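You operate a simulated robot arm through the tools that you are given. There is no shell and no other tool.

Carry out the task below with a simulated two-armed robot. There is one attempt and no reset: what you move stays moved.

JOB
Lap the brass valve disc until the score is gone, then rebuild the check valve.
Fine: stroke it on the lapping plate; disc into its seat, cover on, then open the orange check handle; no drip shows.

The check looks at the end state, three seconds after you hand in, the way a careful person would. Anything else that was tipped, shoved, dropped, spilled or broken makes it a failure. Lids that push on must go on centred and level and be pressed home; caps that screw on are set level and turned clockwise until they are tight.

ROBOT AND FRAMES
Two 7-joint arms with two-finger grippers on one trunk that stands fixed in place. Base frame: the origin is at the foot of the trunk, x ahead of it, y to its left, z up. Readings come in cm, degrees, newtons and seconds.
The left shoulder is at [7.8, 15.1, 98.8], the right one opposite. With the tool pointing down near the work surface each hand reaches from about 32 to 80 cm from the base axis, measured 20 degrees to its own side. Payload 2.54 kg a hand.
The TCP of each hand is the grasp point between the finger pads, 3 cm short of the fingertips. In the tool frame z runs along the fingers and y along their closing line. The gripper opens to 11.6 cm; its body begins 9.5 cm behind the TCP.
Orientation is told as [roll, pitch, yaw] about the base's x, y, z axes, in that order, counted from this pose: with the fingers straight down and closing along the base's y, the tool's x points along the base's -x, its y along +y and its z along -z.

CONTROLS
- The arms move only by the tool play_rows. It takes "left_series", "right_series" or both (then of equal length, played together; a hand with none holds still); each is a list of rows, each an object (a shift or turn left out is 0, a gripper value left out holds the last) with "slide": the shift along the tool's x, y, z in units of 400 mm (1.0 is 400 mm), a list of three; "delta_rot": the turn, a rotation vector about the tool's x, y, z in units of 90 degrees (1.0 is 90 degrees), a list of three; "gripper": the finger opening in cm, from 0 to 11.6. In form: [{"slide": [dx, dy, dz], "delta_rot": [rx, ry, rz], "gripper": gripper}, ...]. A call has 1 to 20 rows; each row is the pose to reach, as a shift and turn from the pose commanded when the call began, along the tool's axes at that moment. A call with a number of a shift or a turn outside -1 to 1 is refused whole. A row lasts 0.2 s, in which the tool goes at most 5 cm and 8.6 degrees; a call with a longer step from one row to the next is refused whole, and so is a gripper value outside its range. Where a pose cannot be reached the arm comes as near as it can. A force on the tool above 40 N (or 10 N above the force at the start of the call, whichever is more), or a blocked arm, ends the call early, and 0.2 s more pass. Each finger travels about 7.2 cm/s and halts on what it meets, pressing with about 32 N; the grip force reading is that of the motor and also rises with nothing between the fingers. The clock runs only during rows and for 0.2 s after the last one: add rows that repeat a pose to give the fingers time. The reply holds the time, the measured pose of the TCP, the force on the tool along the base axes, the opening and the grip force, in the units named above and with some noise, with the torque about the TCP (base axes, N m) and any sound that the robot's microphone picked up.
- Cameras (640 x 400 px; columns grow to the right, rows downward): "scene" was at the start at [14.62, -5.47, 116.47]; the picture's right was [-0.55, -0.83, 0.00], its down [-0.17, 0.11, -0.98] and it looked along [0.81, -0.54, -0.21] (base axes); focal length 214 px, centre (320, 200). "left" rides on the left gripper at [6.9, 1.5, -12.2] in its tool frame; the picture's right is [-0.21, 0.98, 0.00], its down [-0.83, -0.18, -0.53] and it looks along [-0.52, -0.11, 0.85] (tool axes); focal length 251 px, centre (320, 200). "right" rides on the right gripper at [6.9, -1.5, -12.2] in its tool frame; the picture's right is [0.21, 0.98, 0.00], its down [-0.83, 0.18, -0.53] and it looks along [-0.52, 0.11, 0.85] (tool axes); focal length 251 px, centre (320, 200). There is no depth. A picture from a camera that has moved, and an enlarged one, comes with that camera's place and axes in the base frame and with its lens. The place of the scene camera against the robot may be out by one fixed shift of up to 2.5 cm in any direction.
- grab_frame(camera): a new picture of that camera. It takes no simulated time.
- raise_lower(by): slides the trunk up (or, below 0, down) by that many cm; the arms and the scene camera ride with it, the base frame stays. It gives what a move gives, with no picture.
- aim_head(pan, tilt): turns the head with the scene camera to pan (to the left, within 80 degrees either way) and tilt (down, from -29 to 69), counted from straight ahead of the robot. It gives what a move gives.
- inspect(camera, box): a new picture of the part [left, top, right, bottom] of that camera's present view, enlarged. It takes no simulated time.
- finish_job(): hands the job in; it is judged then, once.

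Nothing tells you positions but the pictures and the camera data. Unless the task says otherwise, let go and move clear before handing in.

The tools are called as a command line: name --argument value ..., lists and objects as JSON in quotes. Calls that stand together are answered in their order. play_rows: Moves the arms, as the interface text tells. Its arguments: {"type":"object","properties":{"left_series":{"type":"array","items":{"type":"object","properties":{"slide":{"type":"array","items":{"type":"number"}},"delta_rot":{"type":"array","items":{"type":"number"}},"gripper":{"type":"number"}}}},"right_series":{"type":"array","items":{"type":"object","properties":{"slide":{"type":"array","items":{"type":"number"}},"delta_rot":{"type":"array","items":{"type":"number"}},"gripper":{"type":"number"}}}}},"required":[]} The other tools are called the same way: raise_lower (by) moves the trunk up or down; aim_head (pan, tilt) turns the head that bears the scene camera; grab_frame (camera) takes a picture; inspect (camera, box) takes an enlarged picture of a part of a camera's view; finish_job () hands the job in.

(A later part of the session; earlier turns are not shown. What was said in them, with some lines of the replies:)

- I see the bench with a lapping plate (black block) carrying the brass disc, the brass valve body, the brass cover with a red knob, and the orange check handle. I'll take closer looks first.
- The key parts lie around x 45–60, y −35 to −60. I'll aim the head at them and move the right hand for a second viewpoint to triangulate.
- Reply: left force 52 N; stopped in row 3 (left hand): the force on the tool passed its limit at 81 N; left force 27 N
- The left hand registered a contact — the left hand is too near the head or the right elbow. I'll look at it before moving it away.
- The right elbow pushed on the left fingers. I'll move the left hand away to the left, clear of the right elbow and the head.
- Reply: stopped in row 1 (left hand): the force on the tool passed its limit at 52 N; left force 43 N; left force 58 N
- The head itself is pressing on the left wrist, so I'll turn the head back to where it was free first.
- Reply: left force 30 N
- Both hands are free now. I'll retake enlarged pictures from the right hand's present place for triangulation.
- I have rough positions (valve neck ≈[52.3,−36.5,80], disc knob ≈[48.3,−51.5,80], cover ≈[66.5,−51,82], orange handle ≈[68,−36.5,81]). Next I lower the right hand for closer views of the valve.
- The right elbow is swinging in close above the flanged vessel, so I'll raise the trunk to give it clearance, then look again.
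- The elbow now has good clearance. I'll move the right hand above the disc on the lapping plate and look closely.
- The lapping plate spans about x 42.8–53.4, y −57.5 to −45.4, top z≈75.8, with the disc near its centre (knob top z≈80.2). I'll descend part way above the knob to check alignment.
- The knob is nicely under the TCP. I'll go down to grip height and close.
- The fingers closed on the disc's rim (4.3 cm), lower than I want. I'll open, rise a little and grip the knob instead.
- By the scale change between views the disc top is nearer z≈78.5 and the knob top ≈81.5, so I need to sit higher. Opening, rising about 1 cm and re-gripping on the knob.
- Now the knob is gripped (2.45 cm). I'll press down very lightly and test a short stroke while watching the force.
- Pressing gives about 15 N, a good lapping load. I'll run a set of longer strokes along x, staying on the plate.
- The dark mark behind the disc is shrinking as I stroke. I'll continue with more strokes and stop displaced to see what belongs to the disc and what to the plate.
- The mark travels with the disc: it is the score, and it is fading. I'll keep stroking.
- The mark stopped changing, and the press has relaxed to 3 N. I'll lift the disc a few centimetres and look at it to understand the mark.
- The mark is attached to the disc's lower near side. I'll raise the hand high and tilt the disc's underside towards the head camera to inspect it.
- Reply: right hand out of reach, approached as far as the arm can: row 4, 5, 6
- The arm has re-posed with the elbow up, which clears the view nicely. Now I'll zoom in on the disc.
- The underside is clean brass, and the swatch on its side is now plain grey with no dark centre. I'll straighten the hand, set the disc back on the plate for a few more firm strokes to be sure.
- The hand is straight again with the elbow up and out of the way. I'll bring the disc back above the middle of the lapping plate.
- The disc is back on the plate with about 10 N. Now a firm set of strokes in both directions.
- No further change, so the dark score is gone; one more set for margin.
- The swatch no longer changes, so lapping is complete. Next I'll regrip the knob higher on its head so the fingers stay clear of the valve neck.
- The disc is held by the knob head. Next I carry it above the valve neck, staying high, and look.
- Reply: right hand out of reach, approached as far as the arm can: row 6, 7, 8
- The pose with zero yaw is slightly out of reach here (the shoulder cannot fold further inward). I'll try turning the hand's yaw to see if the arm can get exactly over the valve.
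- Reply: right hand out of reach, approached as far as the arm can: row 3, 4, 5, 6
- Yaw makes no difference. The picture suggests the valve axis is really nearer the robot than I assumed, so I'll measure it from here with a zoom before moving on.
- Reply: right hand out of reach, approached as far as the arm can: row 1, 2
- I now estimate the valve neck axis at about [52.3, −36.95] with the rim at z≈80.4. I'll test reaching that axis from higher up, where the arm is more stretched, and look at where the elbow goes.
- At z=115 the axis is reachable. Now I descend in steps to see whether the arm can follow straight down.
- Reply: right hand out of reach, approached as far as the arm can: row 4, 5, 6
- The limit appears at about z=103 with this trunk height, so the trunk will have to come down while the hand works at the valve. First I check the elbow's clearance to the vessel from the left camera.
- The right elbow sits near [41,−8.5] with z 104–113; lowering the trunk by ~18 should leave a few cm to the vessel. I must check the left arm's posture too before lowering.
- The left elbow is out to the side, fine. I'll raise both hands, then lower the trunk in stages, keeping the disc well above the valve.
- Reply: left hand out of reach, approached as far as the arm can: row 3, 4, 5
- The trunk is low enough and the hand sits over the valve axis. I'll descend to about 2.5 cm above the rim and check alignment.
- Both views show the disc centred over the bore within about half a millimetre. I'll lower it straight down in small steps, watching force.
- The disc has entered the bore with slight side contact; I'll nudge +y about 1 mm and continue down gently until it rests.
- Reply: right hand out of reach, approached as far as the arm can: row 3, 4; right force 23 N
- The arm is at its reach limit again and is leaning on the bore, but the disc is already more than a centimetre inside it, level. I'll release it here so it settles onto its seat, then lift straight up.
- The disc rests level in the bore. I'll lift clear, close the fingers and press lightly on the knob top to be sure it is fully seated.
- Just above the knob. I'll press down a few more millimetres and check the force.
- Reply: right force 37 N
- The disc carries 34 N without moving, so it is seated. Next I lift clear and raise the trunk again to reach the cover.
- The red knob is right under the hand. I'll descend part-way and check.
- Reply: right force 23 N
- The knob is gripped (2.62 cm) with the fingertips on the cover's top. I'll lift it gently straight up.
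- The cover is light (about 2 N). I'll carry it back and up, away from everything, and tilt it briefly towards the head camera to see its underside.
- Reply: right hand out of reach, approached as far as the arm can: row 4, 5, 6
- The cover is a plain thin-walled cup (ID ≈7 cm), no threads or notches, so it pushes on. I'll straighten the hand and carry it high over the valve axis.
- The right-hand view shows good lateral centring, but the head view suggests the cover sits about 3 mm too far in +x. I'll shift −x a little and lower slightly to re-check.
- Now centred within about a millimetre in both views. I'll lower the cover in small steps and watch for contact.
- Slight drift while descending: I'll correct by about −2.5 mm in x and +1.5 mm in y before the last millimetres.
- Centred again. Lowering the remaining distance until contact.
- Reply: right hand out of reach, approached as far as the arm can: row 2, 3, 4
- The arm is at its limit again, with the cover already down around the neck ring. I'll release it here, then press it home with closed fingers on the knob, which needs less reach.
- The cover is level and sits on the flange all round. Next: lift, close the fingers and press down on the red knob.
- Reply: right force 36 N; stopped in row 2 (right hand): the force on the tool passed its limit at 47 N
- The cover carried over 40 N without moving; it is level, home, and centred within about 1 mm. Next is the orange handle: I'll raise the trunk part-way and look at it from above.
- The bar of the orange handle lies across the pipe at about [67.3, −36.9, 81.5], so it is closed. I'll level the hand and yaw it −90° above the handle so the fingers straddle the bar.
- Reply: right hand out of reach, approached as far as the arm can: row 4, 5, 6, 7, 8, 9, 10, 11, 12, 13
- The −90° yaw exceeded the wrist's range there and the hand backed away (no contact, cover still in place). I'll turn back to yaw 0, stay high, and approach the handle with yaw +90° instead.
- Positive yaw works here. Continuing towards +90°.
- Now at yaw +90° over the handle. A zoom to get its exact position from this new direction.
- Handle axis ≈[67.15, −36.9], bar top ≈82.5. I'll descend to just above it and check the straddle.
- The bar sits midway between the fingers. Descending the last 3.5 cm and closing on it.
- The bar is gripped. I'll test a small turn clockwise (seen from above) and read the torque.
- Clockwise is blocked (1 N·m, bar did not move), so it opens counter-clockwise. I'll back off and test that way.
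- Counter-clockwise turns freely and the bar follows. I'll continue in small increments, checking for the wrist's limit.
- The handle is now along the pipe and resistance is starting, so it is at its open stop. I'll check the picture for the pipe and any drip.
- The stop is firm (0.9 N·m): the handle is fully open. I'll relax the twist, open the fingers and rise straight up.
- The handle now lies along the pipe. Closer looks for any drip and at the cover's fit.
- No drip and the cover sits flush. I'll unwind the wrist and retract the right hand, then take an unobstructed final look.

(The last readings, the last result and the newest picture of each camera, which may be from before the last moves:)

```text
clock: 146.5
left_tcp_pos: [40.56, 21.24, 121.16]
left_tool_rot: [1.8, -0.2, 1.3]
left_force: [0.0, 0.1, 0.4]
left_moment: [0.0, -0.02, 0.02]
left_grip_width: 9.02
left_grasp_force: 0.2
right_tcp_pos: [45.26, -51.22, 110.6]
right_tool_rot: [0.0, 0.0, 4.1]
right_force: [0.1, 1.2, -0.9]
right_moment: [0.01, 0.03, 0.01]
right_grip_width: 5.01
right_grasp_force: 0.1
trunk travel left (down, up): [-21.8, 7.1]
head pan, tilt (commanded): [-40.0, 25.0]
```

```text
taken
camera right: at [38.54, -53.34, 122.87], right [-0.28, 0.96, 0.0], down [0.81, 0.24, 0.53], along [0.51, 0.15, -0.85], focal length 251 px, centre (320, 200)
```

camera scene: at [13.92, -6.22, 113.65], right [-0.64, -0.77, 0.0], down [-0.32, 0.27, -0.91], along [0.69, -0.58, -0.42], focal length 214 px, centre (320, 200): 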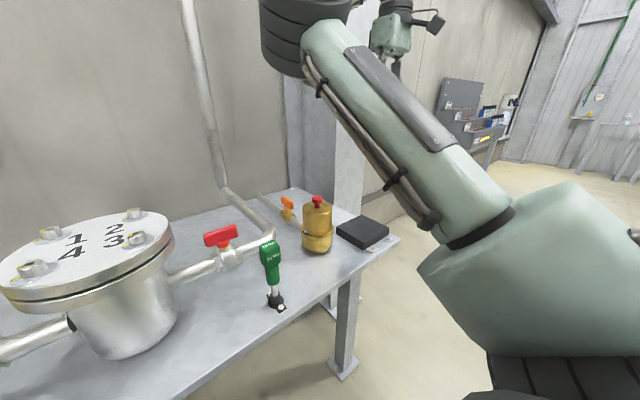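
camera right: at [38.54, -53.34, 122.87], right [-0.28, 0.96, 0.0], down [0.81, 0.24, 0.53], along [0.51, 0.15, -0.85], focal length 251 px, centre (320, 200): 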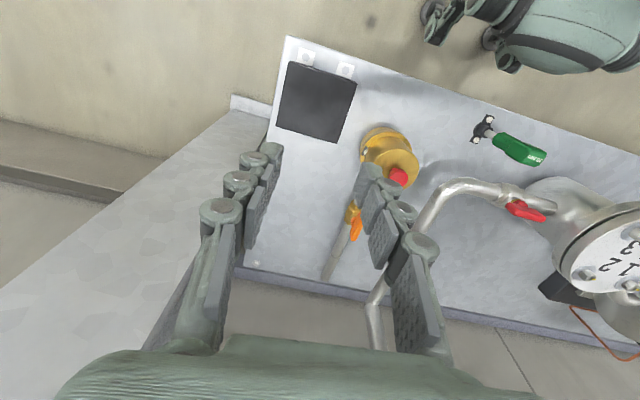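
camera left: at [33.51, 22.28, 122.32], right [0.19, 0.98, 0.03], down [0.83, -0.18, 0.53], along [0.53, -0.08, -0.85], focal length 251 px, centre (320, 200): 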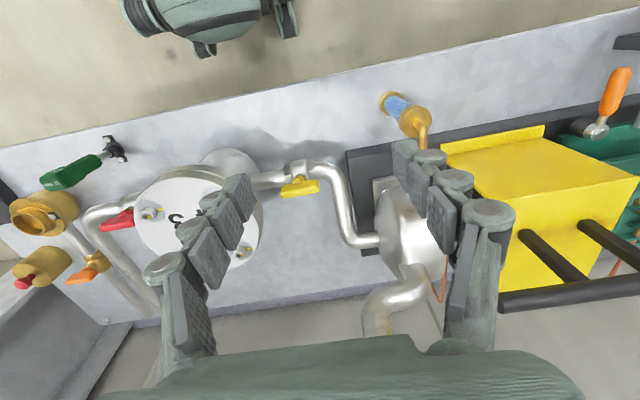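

inspect --camera "scene" --box '[270, 185, 360, 265]'

inspect --camera "scene" --box '[296, 220, 340, 255]'

inspect --camera "right" --box '[330, 110, 450, 200]'

```text
5.00 times, centred on (315, 225) of scene
camera zoom: at [13.92, -6.22, 113.65], right [-0.64, -0.77, 0.0], down [-0.32, 0.27, -0.91], along [0.69, -0.58, -0.42], focal length 1072 px, centre (345, 75)
```

zoom: 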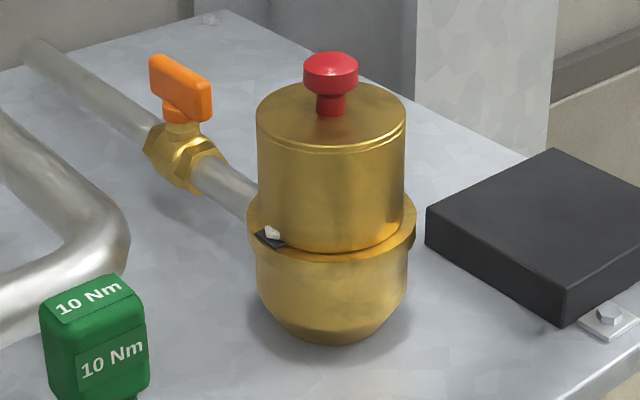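

```text
11.43 times, centred on (318, 238) of scene
camera zoom: at [13.92, -6.22, 113.65], right [-0.64, -0.77, 0.0], down [-0.32, 0.27, -0.91], along [0.69, -0.58, -0.42], focal length 2451 px, centre (343, -229)
```

zoom: 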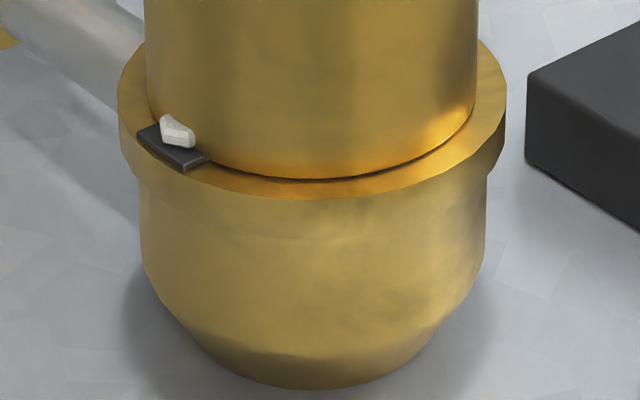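

```text
4.44 times, centred on (390, 155) of right
camera zoom: at [38.54, -53.34, 122.87], right [-0.28, 0.96, 0.0], down [0.81, 0.24, 0.53], along [0.51, 0.15, -0.85], focal length 1118 px, centre (9, 400)
```

zoom: 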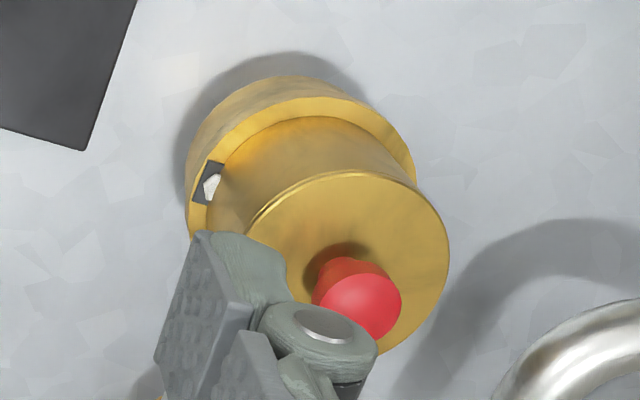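

The rebuilt valve shows the disc seated under the cover. The cover sits flush, level and evenly centred on the flange. The handle lies along the pipe, about ten seconds after opening, with no drip. Both hands are clear, so I'm handing in.

finish_job

```text
The job is handed in.
```

I lapped the disc, rebuilt the check valve and opened it, and no drip showed in the roughly ten seconds I watched before handing in. The result of the check has not come back to me.

- **Lapping:** I stroked the disc on the plate, mostly at 10–15 N. The dark score mark faded and disappeared, and the underside came up clean brass. A plain grey patch on the disc's rim stayed the same through further strokes, so I took the score to be gone.
- **Disc:** It is in its bore. I pressed on the knob with about 34 N and it did not move.
- **Cover:** It sits level and flush on the flange, centred to about a millimetre. I pressed it down until the force limit stopped me at 47 N, and it did not move.
- **Orange handle:** It was closed across the pipe and blocked clockwise. I turned it 90° counter-clockwise to a firm stop, so it now lies along the pipe.

**Unplanned movements:**
- Early on, the left wrist pressed against the head and the right elbow pushed the left fingers. I cleared both.
- Later the right hand swung back over the bench when a wrist turn went out of range. It touched nothing, and the cover stayed in place.

I saw nothing else on the bench moved, and both hands were clear when I handed in.
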